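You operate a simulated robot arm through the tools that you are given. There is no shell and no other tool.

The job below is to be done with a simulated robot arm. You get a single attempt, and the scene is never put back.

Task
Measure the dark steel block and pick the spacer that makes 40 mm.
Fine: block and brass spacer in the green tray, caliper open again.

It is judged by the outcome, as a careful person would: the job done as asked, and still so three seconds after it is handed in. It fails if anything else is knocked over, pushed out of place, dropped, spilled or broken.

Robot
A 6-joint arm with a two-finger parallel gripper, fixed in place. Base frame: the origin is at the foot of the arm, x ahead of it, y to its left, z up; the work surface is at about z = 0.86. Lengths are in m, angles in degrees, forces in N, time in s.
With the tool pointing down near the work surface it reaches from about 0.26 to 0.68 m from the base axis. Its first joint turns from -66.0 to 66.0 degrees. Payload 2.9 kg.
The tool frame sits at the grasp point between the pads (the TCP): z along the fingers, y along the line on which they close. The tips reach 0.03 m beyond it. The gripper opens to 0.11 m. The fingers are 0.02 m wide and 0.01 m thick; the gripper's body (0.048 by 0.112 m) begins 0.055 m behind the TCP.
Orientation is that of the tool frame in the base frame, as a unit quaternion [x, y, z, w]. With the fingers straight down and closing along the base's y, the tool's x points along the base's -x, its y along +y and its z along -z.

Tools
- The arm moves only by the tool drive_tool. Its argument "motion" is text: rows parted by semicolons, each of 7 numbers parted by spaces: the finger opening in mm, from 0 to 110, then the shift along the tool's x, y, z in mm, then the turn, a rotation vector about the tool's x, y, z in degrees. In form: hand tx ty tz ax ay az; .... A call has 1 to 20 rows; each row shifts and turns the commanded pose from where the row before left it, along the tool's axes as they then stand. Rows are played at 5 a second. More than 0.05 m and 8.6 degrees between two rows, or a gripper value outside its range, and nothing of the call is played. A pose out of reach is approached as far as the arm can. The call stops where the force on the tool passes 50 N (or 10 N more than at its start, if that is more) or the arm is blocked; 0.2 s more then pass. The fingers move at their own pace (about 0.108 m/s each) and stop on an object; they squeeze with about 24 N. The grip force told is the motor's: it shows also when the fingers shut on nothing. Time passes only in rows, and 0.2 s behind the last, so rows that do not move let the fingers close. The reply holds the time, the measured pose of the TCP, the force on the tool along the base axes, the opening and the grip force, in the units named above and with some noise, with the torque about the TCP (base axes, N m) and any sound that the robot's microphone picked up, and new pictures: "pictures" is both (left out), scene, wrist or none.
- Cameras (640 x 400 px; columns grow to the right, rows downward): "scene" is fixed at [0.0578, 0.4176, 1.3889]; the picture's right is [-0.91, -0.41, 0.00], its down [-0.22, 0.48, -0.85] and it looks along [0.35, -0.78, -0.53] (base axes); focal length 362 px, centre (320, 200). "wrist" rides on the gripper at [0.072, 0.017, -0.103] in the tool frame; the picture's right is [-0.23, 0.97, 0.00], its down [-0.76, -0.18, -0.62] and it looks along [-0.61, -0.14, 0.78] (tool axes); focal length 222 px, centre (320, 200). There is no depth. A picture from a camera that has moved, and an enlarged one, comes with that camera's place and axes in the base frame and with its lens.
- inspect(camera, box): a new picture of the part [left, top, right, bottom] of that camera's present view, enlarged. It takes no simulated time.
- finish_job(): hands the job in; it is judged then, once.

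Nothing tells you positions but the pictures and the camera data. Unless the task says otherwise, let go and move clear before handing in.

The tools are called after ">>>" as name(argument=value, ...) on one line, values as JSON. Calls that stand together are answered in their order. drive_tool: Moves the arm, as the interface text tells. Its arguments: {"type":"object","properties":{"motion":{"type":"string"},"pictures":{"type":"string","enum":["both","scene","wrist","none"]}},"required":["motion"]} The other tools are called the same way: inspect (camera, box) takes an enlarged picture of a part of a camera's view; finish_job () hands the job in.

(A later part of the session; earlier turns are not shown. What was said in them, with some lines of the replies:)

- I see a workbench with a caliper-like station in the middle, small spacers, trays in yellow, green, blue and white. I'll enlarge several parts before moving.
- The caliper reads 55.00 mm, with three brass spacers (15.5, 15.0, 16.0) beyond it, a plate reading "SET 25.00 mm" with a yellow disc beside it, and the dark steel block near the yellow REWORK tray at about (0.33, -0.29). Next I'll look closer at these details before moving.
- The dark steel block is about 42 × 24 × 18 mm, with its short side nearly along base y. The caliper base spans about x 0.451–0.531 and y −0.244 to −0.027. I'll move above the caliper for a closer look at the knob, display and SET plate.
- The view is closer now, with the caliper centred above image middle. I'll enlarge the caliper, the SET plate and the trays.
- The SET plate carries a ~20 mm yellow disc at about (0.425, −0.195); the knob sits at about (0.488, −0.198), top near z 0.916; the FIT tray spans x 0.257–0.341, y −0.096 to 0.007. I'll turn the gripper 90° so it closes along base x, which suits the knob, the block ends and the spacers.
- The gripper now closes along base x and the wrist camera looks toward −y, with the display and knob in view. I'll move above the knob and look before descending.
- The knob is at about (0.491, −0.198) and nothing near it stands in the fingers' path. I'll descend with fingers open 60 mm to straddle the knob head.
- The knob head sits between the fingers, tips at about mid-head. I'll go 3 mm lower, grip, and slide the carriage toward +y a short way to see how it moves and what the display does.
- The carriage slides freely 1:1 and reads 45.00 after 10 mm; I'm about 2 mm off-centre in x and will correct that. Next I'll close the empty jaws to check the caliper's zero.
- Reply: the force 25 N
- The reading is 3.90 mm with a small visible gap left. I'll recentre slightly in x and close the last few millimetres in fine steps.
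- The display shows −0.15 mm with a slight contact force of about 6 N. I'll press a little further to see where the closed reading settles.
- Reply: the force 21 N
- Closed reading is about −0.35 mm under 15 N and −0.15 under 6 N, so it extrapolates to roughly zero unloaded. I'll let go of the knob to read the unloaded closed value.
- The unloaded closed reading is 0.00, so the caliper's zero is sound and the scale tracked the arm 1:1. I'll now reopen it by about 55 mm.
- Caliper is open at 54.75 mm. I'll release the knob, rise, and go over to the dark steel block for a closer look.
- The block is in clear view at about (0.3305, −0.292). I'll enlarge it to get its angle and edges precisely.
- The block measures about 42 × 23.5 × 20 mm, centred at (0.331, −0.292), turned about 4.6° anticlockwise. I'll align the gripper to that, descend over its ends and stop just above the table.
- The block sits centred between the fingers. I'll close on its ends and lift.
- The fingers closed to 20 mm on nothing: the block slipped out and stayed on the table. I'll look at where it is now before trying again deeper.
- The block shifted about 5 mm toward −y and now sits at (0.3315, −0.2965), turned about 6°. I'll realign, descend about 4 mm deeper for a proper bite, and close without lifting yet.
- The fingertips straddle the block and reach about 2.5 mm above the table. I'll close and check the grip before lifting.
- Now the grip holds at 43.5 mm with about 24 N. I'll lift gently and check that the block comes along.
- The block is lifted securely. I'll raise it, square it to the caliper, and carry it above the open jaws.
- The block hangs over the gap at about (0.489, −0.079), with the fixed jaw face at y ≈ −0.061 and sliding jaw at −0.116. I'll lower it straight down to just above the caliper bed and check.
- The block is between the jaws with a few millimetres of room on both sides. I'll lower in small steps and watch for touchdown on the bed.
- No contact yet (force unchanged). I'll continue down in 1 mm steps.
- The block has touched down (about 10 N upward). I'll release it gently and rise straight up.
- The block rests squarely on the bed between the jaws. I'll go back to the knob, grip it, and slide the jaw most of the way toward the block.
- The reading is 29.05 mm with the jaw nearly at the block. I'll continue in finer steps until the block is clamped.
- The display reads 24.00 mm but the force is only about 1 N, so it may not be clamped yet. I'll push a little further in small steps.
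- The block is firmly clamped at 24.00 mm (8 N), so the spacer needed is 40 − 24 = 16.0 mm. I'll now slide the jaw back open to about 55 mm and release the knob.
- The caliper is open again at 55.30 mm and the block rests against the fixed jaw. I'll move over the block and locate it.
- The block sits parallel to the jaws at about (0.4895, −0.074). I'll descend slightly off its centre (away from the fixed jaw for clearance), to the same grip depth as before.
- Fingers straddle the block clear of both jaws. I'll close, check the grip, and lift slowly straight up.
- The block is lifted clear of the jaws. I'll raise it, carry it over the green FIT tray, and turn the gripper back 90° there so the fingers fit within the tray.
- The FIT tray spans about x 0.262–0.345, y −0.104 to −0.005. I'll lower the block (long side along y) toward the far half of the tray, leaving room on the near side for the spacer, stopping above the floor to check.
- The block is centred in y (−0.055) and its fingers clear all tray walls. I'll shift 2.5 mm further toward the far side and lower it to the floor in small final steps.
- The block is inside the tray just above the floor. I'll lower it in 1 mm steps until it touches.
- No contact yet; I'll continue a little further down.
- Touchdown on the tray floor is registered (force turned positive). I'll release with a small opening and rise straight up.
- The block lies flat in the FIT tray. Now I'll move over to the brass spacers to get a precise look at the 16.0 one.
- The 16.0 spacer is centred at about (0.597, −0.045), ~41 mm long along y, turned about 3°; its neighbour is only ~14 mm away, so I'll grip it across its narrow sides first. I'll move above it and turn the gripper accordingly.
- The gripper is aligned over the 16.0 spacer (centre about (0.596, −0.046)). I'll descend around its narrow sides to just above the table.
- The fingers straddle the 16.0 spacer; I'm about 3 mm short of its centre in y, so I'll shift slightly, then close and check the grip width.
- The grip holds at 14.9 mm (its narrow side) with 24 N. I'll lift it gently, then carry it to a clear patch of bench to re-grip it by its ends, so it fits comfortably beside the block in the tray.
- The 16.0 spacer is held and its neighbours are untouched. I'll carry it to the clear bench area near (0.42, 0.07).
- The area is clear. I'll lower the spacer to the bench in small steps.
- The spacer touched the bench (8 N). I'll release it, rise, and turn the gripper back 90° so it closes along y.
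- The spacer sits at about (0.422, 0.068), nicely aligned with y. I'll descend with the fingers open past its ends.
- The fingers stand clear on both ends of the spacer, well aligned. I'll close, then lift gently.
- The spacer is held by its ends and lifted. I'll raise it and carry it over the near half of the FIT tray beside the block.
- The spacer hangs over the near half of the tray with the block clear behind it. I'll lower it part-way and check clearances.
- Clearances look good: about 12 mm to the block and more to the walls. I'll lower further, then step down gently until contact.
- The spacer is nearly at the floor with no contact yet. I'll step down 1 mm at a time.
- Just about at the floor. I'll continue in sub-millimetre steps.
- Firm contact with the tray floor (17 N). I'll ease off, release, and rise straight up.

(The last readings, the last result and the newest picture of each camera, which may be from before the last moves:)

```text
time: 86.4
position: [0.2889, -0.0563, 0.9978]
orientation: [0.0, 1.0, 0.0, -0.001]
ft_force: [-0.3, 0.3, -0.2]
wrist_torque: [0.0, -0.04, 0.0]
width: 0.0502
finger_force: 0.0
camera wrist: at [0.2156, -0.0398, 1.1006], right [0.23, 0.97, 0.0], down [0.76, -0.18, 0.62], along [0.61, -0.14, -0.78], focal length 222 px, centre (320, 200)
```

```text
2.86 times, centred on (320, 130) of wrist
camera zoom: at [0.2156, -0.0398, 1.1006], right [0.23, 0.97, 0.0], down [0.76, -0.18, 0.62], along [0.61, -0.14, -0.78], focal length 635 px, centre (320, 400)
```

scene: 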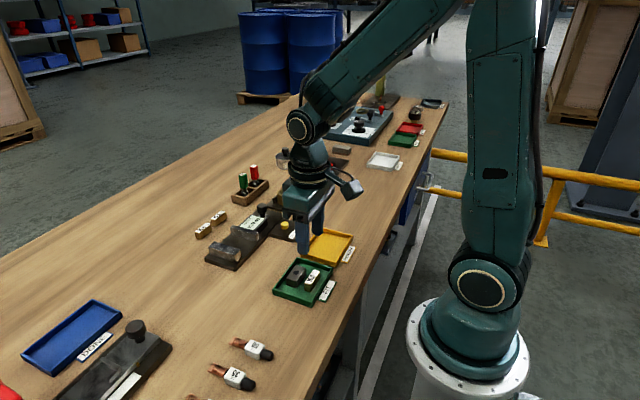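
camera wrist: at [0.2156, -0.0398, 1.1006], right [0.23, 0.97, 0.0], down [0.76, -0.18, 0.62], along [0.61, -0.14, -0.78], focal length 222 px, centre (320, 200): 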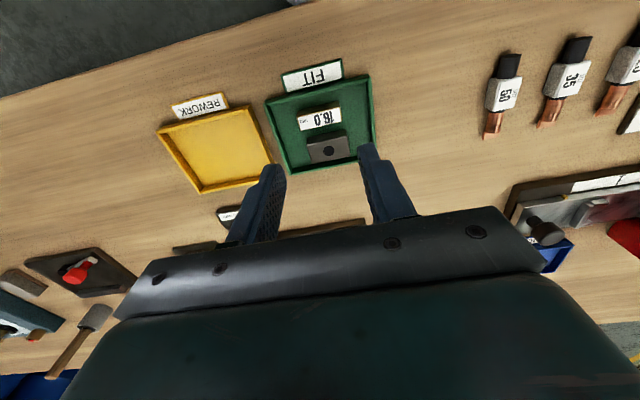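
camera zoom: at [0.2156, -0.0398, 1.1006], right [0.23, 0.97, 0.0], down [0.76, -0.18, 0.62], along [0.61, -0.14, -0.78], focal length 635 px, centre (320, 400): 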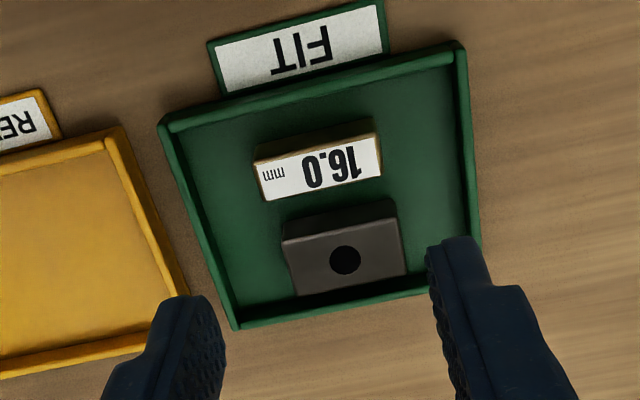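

Both the block and the 16.0 spacer lie flat in the FIT tray. I'll raise the arm clear and check the whole scene once more.

>>> drive_tool(motion="50 -20 0 -40 0 0 0; 50 -20 0 -40 0 0 0; 50 -20 0 -40 0 0 0; 50 0 0 0 0 0 0; 50 0 0 0 0 0 0", pictures="both")

>>> inspect(camera="scene", box=[170, 160, 370, 310])

>>> inspect(camera="wrist", box=[180, 40, 460, 220])

```text
time: 87.6
position: [0.3475, -0.057, 1.1182]
orientation: [0.0, 1.0, 0.0, -0.001]
ft_force: [-0.4, 0.8, 0.2]
wrist_torque: [0.0, 0.02, 0.01]
width: 0.0501
finger_force: 0.0
camera wrist: at [0.2749, -0.0398, 1.2212], right [0.23, 0.97, 0.0], down [0.76, -0.18, 0.62], along [0.61, -0.14, -0.78], focal length 222 px, centre (320, 200)
```

scene: 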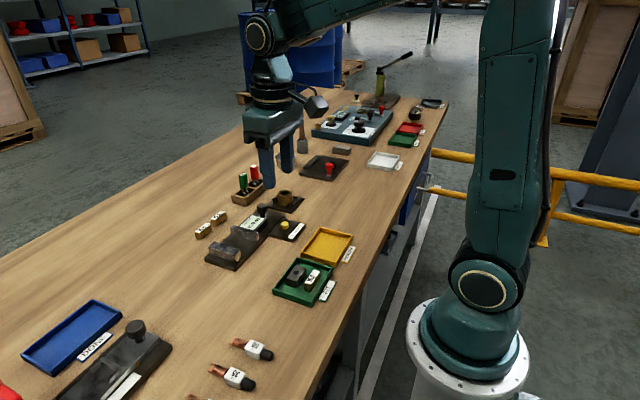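
wrist: 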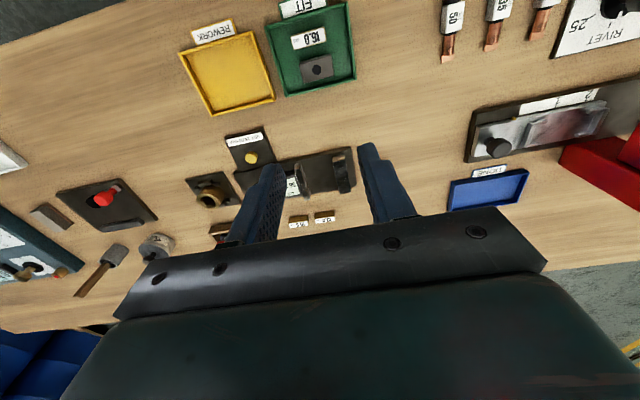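

```text
2.67 times, centred on (270, 235) of scene
camera zoom: at [0.0578, 0.4176, 1.3889], right [-0.91, -0.41, 0.0], down [-0.22, 0.48, -0.85], along [0.35, -0.78, -0.53], focal length 967 px, centre (453, 107)
```

zoom: 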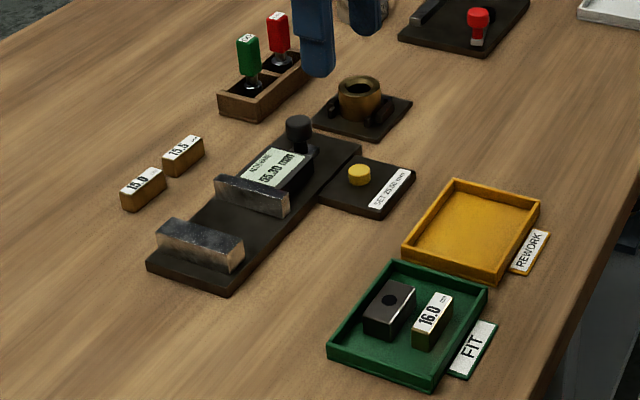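

```text
2.22 times, centred on (320, 130) of wrist
camera zoom: at [0.2749, -0.0398, 1.2212], right [0.23, 0.97, 0.0], down [0.76, -0.18, 0.62], along [0.61, -0.14, -0.78], focal length 494 px, centre (320, 356)
```

zoom: 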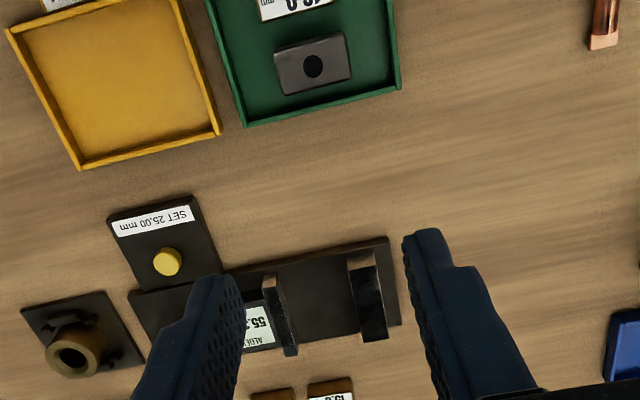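

The block (24.00 mm) and the 16.0 mm spacer lie flat in the green FIT tray. The caliper is open at 55.30 mm, the other spacers and trays are where they were, and the gripper is empty and clear. I'm handing the job in.

>>> finish_job()

```text
The job is handed in.
```

The dark steel block measured 24.00 mm, so I picked the 16.0 mm brass spacer to make 40 mm. Both are lying flat in the green FIT tray.

- **Caliper:** I checked its zero before measuring; the closed jaws read 0.00 with nothing between them. It is open again, at 55.30 mm (it started at 55.00 mm).
- **Grip slip:** My first grip on the block slipped, which slid it about 5 mm on the bench. It held on the second try.
- **Spacer handling:** I set the spacer down once on clear bench to re-grip it by its ends, so it would fit beside the block. I went by its 16.0 label and did not measure it.
- **Everything else:** The other spacers, trays and tools near the caliper looked undisturbed in the last pictures. I let go and moved the arm clear before handing in.
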